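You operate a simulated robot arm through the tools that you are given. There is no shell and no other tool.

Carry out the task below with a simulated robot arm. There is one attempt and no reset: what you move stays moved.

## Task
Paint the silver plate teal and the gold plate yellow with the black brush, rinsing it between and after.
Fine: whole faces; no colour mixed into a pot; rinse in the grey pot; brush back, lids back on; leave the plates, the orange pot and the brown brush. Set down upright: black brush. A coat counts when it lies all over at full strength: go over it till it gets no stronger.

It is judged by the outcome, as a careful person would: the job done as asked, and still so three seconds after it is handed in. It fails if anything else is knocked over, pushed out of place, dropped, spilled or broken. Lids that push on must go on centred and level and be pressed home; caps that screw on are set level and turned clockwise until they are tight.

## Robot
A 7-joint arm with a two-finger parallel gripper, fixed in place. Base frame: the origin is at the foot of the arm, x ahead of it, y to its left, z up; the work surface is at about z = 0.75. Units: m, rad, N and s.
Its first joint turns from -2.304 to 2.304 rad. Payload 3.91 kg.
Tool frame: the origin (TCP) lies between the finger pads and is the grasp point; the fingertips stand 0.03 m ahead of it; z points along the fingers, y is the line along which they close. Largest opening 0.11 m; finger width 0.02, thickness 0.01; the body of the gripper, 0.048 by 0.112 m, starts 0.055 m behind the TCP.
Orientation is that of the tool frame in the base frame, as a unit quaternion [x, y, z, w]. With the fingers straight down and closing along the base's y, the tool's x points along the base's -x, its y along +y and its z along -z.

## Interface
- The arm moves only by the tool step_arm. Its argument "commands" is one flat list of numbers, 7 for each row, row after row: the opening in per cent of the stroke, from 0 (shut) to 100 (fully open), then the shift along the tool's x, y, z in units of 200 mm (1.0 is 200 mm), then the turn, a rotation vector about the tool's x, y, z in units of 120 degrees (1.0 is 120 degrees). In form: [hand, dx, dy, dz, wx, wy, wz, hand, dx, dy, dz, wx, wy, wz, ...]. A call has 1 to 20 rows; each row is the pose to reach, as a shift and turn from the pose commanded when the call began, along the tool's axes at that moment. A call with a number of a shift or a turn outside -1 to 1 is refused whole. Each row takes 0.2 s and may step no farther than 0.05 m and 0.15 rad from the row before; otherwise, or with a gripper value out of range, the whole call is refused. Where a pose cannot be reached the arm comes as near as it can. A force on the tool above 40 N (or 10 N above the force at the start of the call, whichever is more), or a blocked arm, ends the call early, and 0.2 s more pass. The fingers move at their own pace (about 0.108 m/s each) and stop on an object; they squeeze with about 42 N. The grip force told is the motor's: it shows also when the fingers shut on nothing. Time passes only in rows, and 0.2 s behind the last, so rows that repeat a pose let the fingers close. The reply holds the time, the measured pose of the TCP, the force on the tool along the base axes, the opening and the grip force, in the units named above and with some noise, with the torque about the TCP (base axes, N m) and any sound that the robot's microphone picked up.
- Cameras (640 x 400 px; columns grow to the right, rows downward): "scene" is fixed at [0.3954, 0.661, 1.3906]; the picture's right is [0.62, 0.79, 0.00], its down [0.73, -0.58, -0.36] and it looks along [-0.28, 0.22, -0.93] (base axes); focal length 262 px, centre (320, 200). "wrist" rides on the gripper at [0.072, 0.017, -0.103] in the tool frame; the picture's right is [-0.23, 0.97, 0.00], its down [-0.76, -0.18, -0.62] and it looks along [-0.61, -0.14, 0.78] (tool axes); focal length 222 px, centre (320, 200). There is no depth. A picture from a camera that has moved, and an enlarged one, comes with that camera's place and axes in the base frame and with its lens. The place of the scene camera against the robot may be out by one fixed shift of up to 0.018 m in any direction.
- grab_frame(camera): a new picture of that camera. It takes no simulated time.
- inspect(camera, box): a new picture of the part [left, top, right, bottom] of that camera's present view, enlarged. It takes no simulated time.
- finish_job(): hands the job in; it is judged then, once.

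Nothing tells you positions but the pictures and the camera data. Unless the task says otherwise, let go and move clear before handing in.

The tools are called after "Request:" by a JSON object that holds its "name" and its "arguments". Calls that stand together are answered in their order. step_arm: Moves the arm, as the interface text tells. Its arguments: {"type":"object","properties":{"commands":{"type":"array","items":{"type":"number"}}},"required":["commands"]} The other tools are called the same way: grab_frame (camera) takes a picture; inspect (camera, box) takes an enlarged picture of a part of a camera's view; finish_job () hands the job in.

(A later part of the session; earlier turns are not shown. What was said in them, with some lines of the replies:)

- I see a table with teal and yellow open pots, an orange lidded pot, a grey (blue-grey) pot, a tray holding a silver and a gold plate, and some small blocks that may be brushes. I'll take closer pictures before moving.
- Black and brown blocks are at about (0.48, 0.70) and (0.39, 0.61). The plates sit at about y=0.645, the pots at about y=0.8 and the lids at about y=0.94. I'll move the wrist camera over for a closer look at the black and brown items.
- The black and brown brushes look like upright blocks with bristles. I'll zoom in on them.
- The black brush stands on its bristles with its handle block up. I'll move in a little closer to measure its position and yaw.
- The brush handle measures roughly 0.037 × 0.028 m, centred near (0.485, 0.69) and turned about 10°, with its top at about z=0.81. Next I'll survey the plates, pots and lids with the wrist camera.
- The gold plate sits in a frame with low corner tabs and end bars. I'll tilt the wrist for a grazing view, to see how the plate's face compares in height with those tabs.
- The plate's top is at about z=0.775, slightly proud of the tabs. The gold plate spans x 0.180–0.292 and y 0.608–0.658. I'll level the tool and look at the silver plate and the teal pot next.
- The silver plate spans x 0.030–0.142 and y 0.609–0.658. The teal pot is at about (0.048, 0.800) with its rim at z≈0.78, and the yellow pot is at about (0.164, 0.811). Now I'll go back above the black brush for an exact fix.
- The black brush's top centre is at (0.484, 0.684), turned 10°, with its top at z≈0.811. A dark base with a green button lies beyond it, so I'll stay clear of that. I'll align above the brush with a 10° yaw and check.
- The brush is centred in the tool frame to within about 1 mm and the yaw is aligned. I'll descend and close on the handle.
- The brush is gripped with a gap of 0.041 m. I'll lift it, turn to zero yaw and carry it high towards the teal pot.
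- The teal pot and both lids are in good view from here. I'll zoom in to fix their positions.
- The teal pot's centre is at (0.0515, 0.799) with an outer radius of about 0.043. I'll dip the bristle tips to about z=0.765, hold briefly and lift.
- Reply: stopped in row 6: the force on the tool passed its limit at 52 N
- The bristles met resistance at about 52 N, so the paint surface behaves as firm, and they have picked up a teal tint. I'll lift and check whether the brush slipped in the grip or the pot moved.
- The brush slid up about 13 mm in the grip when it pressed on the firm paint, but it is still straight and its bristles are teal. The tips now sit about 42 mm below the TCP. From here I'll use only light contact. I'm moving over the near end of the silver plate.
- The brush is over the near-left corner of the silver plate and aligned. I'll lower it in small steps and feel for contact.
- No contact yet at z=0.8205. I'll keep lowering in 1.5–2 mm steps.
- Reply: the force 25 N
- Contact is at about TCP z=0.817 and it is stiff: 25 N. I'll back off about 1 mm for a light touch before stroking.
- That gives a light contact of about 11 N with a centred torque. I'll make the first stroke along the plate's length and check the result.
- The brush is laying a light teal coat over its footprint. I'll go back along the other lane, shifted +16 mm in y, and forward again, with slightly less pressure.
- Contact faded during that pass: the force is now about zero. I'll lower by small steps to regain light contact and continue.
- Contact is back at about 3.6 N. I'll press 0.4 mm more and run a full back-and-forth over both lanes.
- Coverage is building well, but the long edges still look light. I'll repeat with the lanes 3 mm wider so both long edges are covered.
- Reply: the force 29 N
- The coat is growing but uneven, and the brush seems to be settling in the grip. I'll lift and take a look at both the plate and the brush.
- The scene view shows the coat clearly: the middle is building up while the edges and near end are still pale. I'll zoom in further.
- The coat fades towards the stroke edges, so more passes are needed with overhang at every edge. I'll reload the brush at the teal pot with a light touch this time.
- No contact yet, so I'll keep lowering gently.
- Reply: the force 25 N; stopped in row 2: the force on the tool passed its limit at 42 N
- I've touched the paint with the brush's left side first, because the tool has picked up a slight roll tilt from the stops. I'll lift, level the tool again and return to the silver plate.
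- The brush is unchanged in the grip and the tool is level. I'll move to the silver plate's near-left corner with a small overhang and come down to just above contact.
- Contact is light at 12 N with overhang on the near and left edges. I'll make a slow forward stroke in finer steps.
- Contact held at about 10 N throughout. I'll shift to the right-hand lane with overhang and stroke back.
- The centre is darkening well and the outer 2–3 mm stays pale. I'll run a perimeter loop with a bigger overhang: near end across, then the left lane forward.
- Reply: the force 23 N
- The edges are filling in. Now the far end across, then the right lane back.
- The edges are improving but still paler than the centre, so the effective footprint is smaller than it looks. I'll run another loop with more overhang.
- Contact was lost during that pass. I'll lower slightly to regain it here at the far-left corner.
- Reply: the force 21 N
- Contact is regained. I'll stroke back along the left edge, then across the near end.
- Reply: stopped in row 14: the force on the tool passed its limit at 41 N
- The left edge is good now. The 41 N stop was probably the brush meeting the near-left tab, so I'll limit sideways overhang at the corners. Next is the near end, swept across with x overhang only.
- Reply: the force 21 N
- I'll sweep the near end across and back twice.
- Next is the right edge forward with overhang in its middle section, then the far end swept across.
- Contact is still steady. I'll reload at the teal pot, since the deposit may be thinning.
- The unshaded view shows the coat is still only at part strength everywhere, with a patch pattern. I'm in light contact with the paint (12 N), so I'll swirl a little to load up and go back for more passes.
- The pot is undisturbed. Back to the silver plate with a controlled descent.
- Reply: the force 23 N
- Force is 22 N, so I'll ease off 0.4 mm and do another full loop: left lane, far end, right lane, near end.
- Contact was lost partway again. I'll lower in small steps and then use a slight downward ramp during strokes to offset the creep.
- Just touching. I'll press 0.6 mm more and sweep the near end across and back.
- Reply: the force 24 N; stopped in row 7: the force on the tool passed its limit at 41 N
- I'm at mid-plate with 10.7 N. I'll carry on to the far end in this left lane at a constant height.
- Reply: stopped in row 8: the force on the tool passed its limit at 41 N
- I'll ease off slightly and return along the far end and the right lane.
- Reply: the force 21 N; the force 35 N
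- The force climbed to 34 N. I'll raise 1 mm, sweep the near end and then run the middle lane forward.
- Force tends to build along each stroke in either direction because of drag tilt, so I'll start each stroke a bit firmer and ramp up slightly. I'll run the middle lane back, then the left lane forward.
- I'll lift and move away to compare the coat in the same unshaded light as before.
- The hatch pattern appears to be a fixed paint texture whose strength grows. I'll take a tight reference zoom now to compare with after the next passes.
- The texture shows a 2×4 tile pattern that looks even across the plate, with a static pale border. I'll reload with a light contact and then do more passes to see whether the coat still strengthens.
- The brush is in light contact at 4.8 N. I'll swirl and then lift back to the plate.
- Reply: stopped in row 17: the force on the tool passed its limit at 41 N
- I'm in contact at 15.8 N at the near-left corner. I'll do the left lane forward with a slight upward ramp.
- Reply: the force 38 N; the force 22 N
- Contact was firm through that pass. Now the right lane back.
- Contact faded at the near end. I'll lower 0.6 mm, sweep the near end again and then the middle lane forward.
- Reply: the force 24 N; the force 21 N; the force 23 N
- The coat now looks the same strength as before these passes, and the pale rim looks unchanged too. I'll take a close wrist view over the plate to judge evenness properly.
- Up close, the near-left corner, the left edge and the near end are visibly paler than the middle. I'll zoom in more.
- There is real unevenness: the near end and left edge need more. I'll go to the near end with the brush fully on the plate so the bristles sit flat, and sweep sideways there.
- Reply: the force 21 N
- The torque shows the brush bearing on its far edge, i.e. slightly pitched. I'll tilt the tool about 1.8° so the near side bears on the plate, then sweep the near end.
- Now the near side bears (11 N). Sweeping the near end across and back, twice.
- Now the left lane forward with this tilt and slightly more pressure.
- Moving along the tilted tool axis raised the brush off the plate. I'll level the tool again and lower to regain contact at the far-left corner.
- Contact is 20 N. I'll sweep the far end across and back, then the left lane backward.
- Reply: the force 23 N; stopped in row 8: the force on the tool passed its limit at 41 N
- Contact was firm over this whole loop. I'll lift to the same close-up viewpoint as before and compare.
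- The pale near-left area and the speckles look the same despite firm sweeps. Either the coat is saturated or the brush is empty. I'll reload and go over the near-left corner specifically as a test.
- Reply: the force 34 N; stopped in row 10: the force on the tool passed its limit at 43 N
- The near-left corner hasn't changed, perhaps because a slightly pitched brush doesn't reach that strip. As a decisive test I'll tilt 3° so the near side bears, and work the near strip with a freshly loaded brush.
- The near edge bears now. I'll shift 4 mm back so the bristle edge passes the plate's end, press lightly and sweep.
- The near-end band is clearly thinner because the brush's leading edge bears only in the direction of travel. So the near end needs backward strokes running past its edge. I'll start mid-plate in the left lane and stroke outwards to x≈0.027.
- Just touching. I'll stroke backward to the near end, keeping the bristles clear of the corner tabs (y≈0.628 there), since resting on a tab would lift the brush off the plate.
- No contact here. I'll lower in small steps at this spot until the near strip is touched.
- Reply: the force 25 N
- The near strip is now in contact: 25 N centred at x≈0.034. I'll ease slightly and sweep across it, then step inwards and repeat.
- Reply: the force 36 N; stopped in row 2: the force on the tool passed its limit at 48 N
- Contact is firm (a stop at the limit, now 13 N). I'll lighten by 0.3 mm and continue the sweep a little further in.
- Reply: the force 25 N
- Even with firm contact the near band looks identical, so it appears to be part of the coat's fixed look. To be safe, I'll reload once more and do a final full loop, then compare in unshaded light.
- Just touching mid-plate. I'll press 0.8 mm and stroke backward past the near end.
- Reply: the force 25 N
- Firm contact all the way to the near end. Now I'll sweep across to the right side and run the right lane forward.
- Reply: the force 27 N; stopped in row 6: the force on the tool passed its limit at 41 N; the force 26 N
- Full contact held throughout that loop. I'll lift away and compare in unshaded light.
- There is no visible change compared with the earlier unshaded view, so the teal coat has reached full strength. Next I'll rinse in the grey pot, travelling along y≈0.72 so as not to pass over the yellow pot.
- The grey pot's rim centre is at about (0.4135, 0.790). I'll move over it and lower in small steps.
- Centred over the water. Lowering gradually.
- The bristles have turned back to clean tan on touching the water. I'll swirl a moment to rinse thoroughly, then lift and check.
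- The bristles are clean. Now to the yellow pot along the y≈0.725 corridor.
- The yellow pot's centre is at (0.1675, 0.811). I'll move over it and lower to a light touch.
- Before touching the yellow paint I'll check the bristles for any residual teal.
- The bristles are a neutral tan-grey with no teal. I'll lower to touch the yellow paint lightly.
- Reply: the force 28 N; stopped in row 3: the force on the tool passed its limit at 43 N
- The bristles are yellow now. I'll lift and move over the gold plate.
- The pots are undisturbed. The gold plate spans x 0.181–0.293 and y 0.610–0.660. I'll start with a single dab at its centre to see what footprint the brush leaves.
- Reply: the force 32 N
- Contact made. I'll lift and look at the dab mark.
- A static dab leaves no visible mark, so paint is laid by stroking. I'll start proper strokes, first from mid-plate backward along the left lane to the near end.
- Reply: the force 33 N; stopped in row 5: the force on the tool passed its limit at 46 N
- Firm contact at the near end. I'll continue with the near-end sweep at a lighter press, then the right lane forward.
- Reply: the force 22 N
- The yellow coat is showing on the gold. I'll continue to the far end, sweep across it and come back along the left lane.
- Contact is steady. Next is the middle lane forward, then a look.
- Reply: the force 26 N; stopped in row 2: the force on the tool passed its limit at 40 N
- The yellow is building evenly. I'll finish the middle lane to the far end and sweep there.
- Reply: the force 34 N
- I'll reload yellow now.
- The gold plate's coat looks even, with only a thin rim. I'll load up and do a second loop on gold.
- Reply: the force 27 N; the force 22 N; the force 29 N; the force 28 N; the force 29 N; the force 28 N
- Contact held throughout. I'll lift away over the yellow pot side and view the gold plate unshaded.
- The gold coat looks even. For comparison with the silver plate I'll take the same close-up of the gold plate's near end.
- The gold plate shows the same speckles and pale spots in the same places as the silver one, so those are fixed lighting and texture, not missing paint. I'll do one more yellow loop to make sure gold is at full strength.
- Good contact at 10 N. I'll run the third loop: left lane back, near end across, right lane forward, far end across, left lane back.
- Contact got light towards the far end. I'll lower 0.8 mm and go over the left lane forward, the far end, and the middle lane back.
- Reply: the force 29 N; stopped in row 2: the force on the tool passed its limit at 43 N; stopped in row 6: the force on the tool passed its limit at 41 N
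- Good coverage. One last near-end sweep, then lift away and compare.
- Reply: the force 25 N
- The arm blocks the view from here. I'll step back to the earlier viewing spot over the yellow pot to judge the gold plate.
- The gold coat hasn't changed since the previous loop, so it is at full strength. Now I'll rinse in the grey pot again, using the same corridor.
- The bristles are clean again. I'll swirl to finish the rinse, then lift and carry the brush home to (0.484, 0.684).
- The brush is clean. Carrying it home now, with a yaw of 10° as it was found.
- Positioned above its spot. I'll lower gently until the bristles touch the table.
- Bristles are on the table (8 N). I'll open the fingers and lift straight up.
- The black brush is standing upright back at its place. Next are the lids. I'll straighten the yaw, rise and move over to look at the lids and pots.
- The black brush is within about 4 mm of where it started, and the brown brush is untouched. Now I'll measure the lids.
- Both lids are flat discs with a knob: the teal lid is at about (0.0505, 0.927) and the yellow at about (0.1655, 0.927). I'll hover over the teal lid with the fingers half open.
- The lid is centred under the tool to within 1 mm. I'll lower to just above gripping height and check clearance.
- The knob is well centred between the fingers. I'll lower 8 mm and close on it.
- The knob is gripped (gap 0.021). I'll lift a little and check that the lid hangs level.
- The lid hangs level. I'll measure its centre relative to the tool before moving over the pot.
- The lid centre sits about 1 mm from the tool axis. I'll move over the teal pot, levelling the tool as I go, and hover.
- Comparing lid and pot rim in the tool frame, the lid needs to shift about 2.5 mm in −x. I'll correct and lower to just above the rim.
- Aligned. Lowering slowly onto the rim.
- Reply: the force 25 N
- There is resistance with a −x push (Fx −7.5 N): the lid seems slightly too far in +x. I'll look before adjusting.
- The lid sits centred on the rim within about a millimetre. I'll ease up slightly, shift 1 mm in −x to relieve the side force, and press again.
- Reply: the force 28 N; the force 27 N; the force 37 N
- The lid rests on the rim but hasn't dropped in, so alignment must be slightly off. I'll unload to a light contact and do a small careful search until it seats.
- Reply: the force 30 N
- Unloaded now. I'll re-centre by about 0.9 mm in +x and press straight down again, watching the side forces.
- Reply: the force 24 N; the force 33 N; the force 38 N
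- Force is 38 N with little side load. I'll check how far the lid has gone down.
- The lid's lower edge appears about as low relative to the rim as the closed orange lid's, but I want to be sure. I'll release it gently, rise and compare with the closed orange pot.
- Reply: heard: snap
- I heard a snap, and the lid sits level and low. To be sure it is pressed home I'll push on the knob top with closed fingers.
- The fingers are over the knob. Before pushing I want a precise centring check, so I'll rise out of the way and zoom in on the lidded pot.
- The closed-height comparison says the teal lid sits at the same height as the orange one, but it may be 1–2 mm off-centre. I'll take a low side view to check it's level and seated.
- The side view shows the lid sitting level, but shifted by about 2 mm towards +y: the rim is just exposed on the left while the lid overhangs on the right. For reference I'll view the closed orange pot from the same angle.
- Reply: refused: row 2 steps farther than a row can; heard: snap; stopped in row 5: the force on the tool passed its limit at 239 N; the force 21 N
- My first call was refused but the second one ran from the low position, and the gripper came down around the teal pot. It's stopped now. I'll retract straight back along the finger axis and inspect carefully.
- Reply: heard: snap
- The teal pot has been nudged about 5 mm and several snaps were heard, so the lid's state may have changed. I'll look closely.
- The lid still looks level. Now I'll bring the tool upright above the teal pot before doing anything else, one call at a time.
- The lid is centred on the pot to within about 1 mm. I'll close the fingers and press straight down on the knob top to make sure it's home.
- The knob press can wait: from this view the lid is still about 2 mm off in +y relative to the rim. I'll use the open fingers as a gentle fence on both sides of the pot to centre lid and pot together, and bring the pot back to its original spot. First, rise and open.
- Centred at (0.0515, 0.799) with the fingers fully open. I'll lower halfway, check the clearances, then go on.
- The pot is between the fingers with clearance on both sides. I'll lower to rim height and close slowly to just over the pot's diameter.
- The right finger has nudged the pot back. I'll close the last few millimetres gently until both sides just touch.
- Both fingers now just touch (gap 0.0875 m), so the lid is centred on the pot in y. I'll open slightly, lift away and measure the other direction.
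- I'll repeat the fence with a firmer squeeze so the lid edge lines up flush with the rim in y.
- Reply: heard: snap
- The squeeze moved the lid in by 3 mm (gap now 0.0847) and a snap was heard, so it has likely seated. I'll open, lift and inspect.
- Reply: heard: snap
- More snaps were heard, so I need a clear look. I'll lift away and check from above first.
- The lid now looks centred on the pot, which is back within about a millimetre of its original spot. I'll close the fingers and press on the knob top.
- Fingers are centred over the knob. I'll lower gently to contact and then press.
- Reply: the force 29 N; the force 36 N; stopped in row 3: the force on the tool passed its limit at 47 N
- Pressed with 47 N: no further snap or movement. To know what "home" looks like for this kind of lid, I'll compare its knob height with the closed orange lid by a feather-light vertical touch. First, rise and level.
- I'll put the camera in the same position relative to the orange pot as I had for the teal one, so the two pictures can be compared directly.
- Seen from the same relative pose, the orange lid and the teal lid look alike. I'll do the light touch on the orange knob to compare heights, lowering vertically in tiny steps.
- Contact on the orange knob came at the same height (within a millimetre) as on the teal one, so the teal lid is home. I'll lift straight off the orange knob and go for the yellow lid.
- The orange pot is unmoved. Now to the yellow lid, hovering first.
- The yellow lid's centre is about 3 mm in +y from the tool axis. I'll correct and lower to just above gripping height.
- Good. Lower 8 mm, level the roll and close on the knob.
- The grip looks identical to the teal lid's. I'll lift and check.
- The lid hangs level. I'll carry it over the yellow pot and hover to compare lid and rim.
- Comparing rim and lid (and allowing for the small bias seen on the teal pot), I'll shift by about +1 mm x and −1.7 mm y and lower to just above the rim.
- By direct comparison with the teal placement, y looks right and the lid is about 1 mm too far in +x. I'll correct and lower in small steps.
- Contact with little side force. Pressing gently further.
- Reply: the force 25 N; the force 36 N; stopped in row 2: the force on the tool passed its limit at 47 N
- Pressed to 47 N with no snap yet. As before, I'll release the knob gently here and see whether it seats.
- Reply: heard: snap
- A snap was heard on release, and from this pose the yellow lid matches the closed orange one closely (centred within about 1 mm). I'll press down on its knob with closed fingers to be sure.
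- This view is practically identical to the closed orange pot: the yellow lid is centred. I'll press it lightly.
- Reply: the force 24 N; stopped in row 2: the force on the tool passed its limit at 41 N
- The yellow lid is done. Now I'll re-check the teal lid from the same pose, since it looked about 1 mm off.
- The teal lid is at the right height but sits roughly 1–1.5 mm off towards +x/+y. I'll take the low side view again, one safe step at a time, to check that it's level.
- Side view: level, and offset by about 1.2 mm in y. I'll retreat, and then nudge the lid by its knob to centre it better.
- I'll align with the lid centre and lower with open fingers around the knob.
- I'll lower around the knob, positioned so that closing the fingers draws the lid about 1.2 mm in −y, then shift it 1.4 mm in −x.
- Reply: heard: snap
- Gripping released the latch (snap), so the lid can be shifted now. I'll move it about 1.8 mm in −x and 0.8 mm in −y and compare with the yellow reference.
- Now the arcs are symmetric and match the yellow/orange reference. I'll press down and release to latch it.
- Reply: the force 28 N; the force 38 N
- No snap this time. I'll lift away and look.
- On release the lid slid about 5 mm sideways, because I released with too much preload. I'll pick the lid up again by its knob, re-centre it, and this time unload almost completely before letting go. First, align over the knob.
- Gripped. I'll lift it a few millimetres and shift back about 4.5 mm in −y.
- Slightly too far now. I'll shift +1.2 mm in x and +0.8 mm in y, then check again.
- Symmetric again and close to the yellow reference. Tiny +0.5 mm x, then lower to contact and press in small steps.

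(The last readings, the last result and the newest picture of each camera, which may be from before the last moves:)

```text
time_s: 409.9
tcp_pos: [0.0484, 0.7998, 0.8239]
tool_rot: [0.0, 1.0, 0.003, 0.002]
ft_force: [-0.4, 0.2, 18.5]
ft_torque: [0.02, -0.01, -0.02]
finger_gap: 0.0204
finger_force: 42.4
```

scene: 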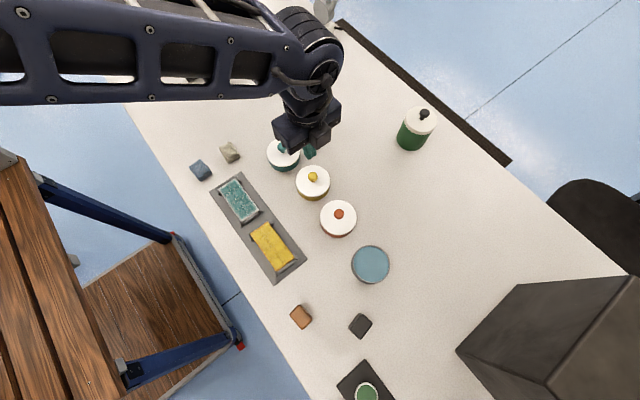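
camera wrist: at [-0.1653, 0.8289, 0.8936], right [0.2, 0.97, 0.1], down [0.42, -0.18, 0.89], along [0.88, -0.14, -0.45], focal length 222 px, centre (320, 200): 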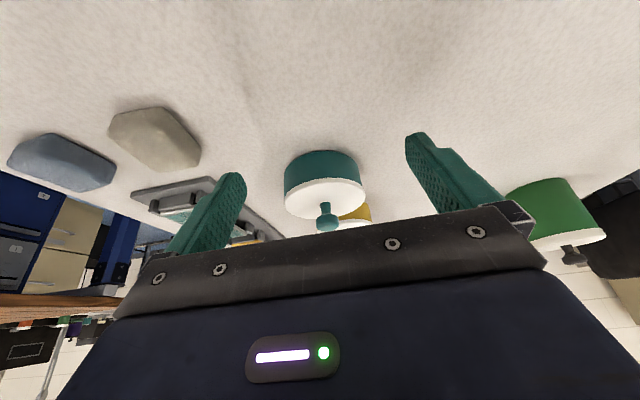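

Request:
{"name": "step_arm", "arguments": {"commands": [0, 0, 0, 0.004, 0, 0, 0, 0, 0, 0, 0.004, 0, 0, 0]}}

Request:
{"name": "step_arm", "arguments": {"commands": [0, 0, 0, 0.004, 0, 0, 0, 0, 0, 0, 0.004, 0, 0, 0]}}

```text
time_s: 410.6
tcp_pos: [0.048, 0.7999, 0.8231]
tool_rot: [0.0, 1.0, 0.002, 0.001]
ft_force: [3.7, -0.6, 35.5]
ft_torque: [-0.01, -0.12, -0.02]
finger_gap: 0.0204
finger_force: 41.8
```

```text
time_s: 411.0
tcp_pos: [0.0484, 0.8015, 0.8226]
tool_rot: [0.0, 1.0, 0.003, 0.001]
ft_force: [-0.1, 0.4, 8.0]
ft_torque: [0.04, 0.05, 0.0]
finger_gap: 0.0205
finger_force: 41.5
stopped in row 2: the force on the tool passed its limit at 47 N (the readings are from after the stop); the commanded pose is now the measured one
```

Pressed to the limit with no side load. I'll unload to nearly zero, check the force, then release slowly.

Request:
{"name": "step_arm", "arguments": {"commands": [0, 0, 0, -0.0025, 0, 0, 0, 0, 0, 0, -0.0025, 0, 0, 0]}}

```text
time_s: 411.6
tcp_pos: [0.0485, 0.8011, 0.8239]
tool_rot: [0.0, 1.0, 0.002, 0.001]
ft_force: [-1.5, 3.2, 10.0]
ft_torque: [0.04, 0.02, -0.02]
finger_gap: 0.0202
finger_force: 41.5
```

Request:
{"name": "step_arm", "arguments": {"commands": [0, 0, 0, -0.003, 0, 0, 0, 0, 0, 0, -0.003, 0, 0, 0]}}

```text
time_s: 412.2
tcp_pos: [0.049, 0.8007, 0.8232]
tool_rot: [0.001, 1.0, 0.001, 0.001]
ft_force: [-0.1, 1.7, 3.7]
ft_torque: [0.04, 0.02, 0.01]
finger_gap: 0.0203
finger_force: 42.0
```

Nearly unloaded (3.7 N). Releasing slowly.

Request:
{"name": "step_arm", "arguments": {"commands": [24, 0, 0, 0, 0, 0, 0, 30, 0, 0, 0, 0, 0, 0, 40, 0, 0, 0, 0, 0, 0, 50, 0, 0, 0, 0, 0, 0]}}

Request:
{"name": "inspect", "arguments": {"camera": "wrist", "box": [240, 50, 400, 190]}}

```text
time_s: 413.2
tcp_pos: [0.0484, 0.7998, 0.8231]
tool_rot: [0.0, 1.0, 0.002, 0.001]
ft_force: [-0.7, 1.0, 0.3]
ft_torque: [0.01, 0.01, 0.01]
finger_gap: 0.0551
finger_force: 0.0
heard: snap
```

```text
2.86 times, centred on (320, 120) of wrist
camera zoom: at [-0.024, 0.8161, 0.9275], right [0.23, 0.97, 0.0], down [0.76, -0.18, 0.62], along [0.61, -0.14, -0.78], focal length 635 px, centre (320, 429)
```

zoom: 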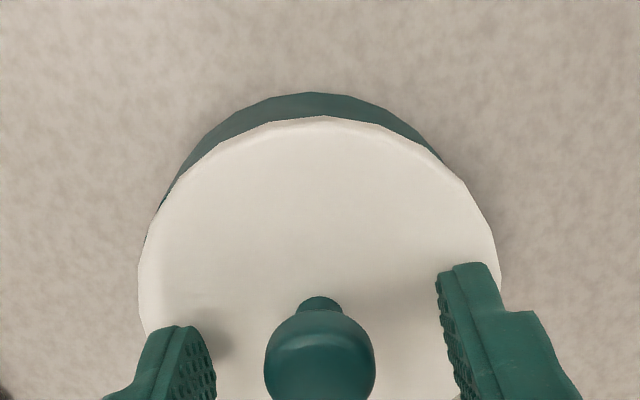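

The snap was heard on release, so the lid is latched. I'll lift straight up and verify.

Request:
{"name": "step_arm", "arguments": {"commands": [50, 0, 0, -0.1, 0, 0, 0, 50, 0, 0, -0.3, 0, 0, 0, 50, 0, 0, -0.5, 0, 0, 0, 50, 0, 0, -0.62, 0, 0, 0]}}

Request:
{"name": "inspect", "arguments": {"camera": "wrist", "box": [250, 40, 390, 170]}}

Request:
{"name": "inspect", "arguments": {"camera": "scene", "box": [262, 130, 308, 178]}}

```text
time_s: 414.2
tcp_pos: [0.0509, 0.7987, 0.9477]
tool_rot: [0.0, 1.0, 0.001, 0.001]
ft_force: [1.0, 0.3, -0.9]
ft_torque: [0.01, 0.03, -0.01]
finger_gap: 0.055
finger_force: 0.0
```

```text
3.08 times, centred on (320, 105) of wrist
camera zoom: at [-0.0218, 0.8143, 1.0513], right [0.23, 0.97, 0.0], down [0.76, -0.18, 0.62], along [0.61, -0.14, -0.78], focal length 684 px, centre (320, 492)
```

zoom: 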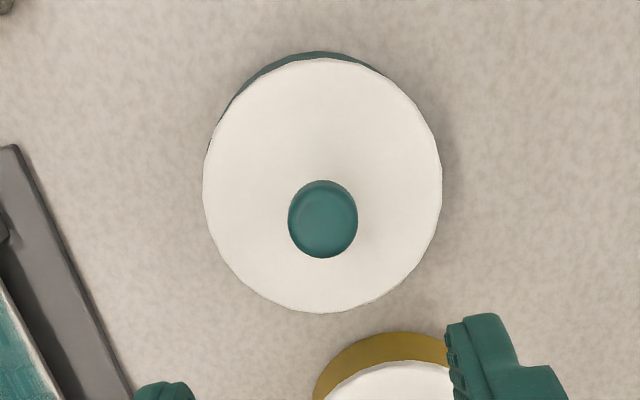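

```text
8.33 times, centred on (285, 154) of scene
camera zoom: at [0.3954, 0.661, 1.3906], right [0.62, 0.79, 0.0], down [0.73, -0.58, -0.36], along [-0.28, 0.22, -0.93], focal length 2180 px, centre (612, 583)
```

zoom: 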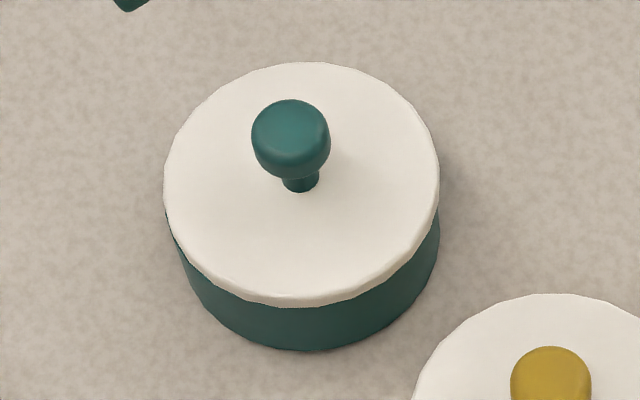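

The teal lid is latched, level and centred to about 1 mm. Now I'll move the arm clear, back to its starting pose, and do a final overall check.

Request:
{"name": "step_arm", "arguments": {"commands": [50, 0, 0, -0.2, 0, 0, 0, 60, 0, 0, -0.4, 0, 0, 0, 80, 0, -0.1, -0.53, 0, 0, 0, 100, -0.1, -0.25, -0.53, 0, 0, 0, 100, -0.25, -0.35, -0.53, 0, 0, 0, 100, -0.35, -0.38, -0.53, 0, 0, 0]}}

Request:
{"name": "grab_frame", "arguments": {"camera": "scene"}}

Request:
{"name": "grab_frame", "arguments": {"camera": "wrist"}}

```text
time_s: 415.6
tcp_pos: [0.119, 0.7258, 1.0513]
tool_rot: [0.0, 1.0, 0.002, 0.0]
ft_force: [0.1, 0.1, 0.0]
ft_torque: [-0.05, 0.0, 0.01]
finger_gap: 0.1099
finger_force: 0.0
```

```text
taken
```

scene: 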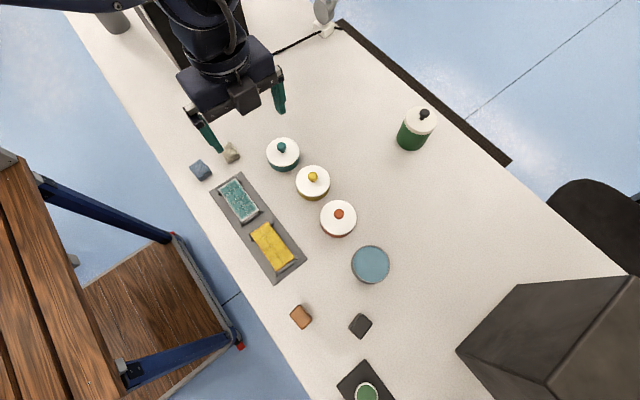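

```text
taken
camera wrist: at [0.0471, 0.7397, 1.1552], right [0.23, 0.97, 0.0], down [0.76, -0.18, 0.62], along [0.61, -0.14, -0.78], focal length 222 px, centre (320, 200)
```

wrist: 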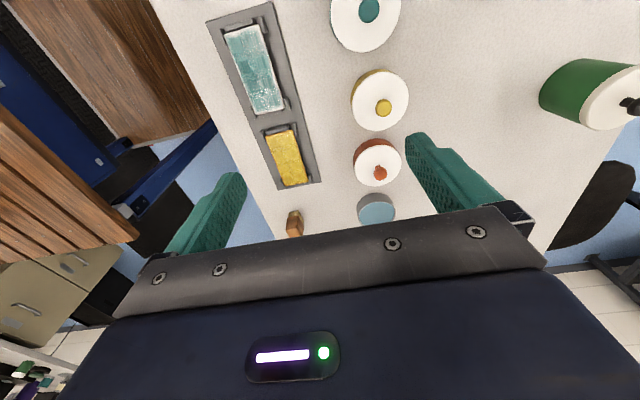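

Everything looks in place. I'll take one last close look at both plates before handing in.

Request:
{"name": "inspect", "arguments": {"camera": "wrist", "box": [205, 10, 325, 120]}}

Request:
{"name": "inspect", "arguments": {"camera": "wrist", "box": [245, 110, 335, 200]}}

Request:
{"name": "inspect", "arguments": {"camera": "scene", "box": [205, 165, 315, 285]}}

Request:
{"name": "inspect", "arguments": {"camera": "scene", "box": [222, 176, 262, 216]}}

Request:
{"name": "inspect", "arguments": {"camera": "scene", "box": [252, 222, 292, 262]}}

```text
3.64 times, centred on (265, 65) of wrist
camera zoom: at [0.0471, 0.7397, 1.1552], right [0.23, 0.97, 0.0], down [0.76, -0.18, 0.62], along [0.61, -0.14, -0.78], focal length 808 px, centre (520, 691)
```

zoom: 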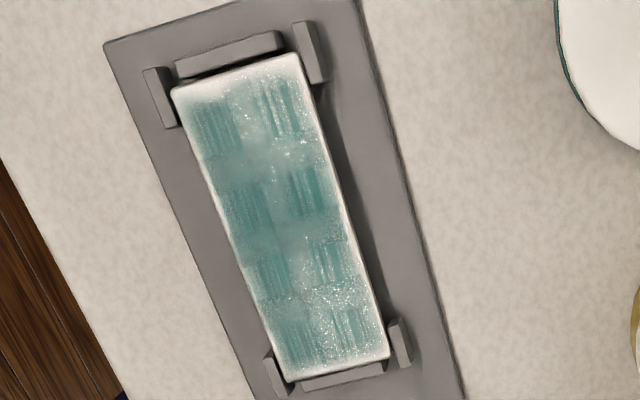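

```text
4.44 times, centred on (290, 155) of wrist
camera zoom: at [0.0471, 0.7397, 1.1552], right [0.23, 0.97, 0.0], down [0.76, -0.18, 0.62], along [0.61, -0.14, -0.78], focal length 987 px, centre (453, 400)
```

zoom: 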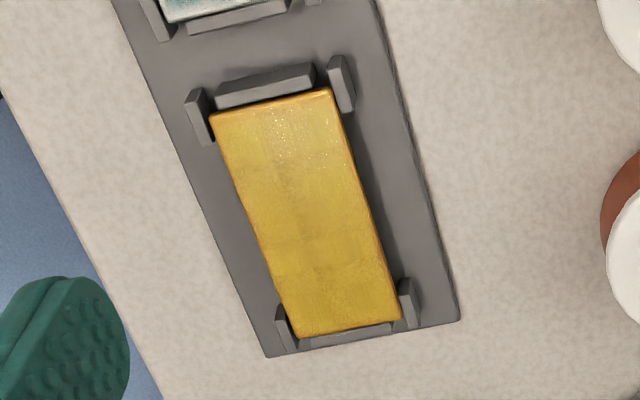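

```text
3.33 times, centred on (260, 225) of scene
camera zoom: at [0.3954, 0.661, 1.3906], right [0.62, 0.79, 0.0], down [0.73, -0.58, -0.36], along [-0.28, 0.22, -0.93], focal length 872 px, centre (520, 117)
```

zoom: 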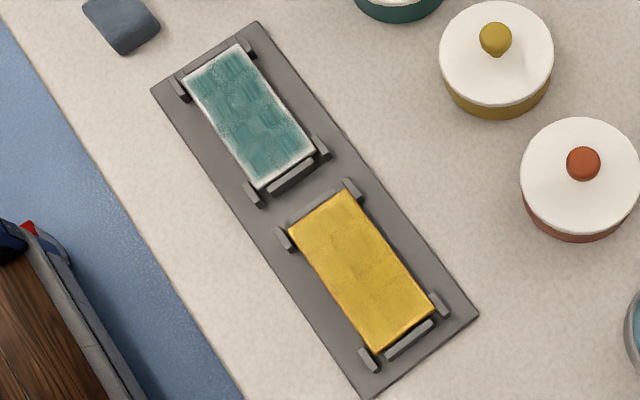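

```text
10.00 times, centred on (242, 196) of scene
camera zoom: at [0.3954, 0.661, 1.3906], right [0.62, 0.79, 0.0], down [0.73, -0.58, -0.36], along [-0.28, 0.22, -0.93], focal length 2616 px, centre (1100, 240)
```

zoom: 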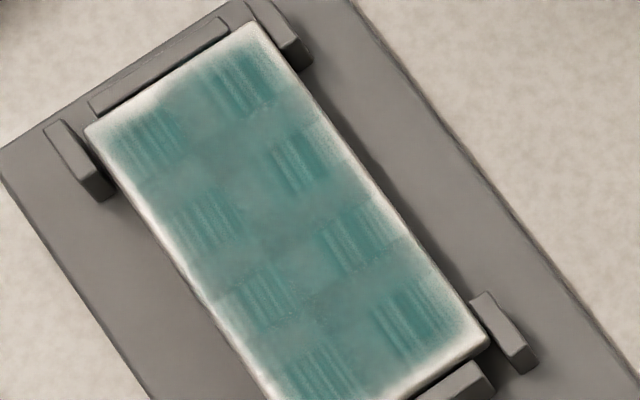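

```text
10.00 times, centred on (272, 242) of scene
camera zoom: at [0.3954, 0.661, 1.3906], right [0.62, 0.79, 0.0], down [0.73, -0.58, -0.36], along [-0.28, 0.22, -0.93], focal length 2616 px, centre (800, -220)
```

zoom: 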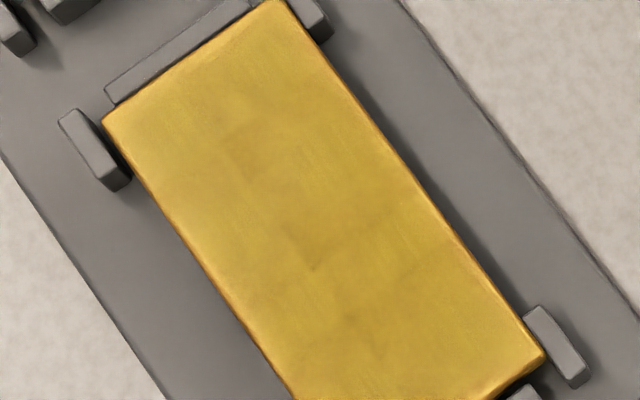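

Both coats look the same as at saturation, and the speckles move with the viewpoint, so they are only reflections. The brush is back upright, both lids are latched, and the plates, orange pot and brown brush are in place. The arm is clear, so I'm handing in.

Request:
{"name": "finish_job", "arguments": {}}

```text
The job is handed in.
```

The job is handed in: the silver plate is painted teal and the gold plate yellow. I rinsed the black brush in the grey pot between colours and again at the end. I could only judge the result from the camera pictures.

- **Coats:** I went over both plates until they looked no stronger in repeated views. A pale rim of about 3 mm remains around the silver plate, wider at its near end, and a thin orange rim remains around the gold one. Neither changed with more strokes, so I took them as part of how the coat looks, but I couldn't confirm that.
- **Paint:** The bristles looked clean before I dipped into the yellow, and I saw no colour carried into either pot.
- **Brush:** It stands upright about 4 mm from where it started.
- **Lids:** Both lids went on level and snapped when I let go. The yellow one is well centred. The teal one is about 1.3 mm off.
- **Mishap with the teal pot:** While I was checking the teal lid, the gripper came down around its pot and pushed it about 5 mm. I moved it back to within 1–2 mm. The lid then slid once on release and had to be re-seated.
- **Left alone:** The brown brush and the tray stayed put. The silver plate slid about 1 mm inside its holder. I touched the orange lid's knob once, lightly, to compare heights; it did not move.
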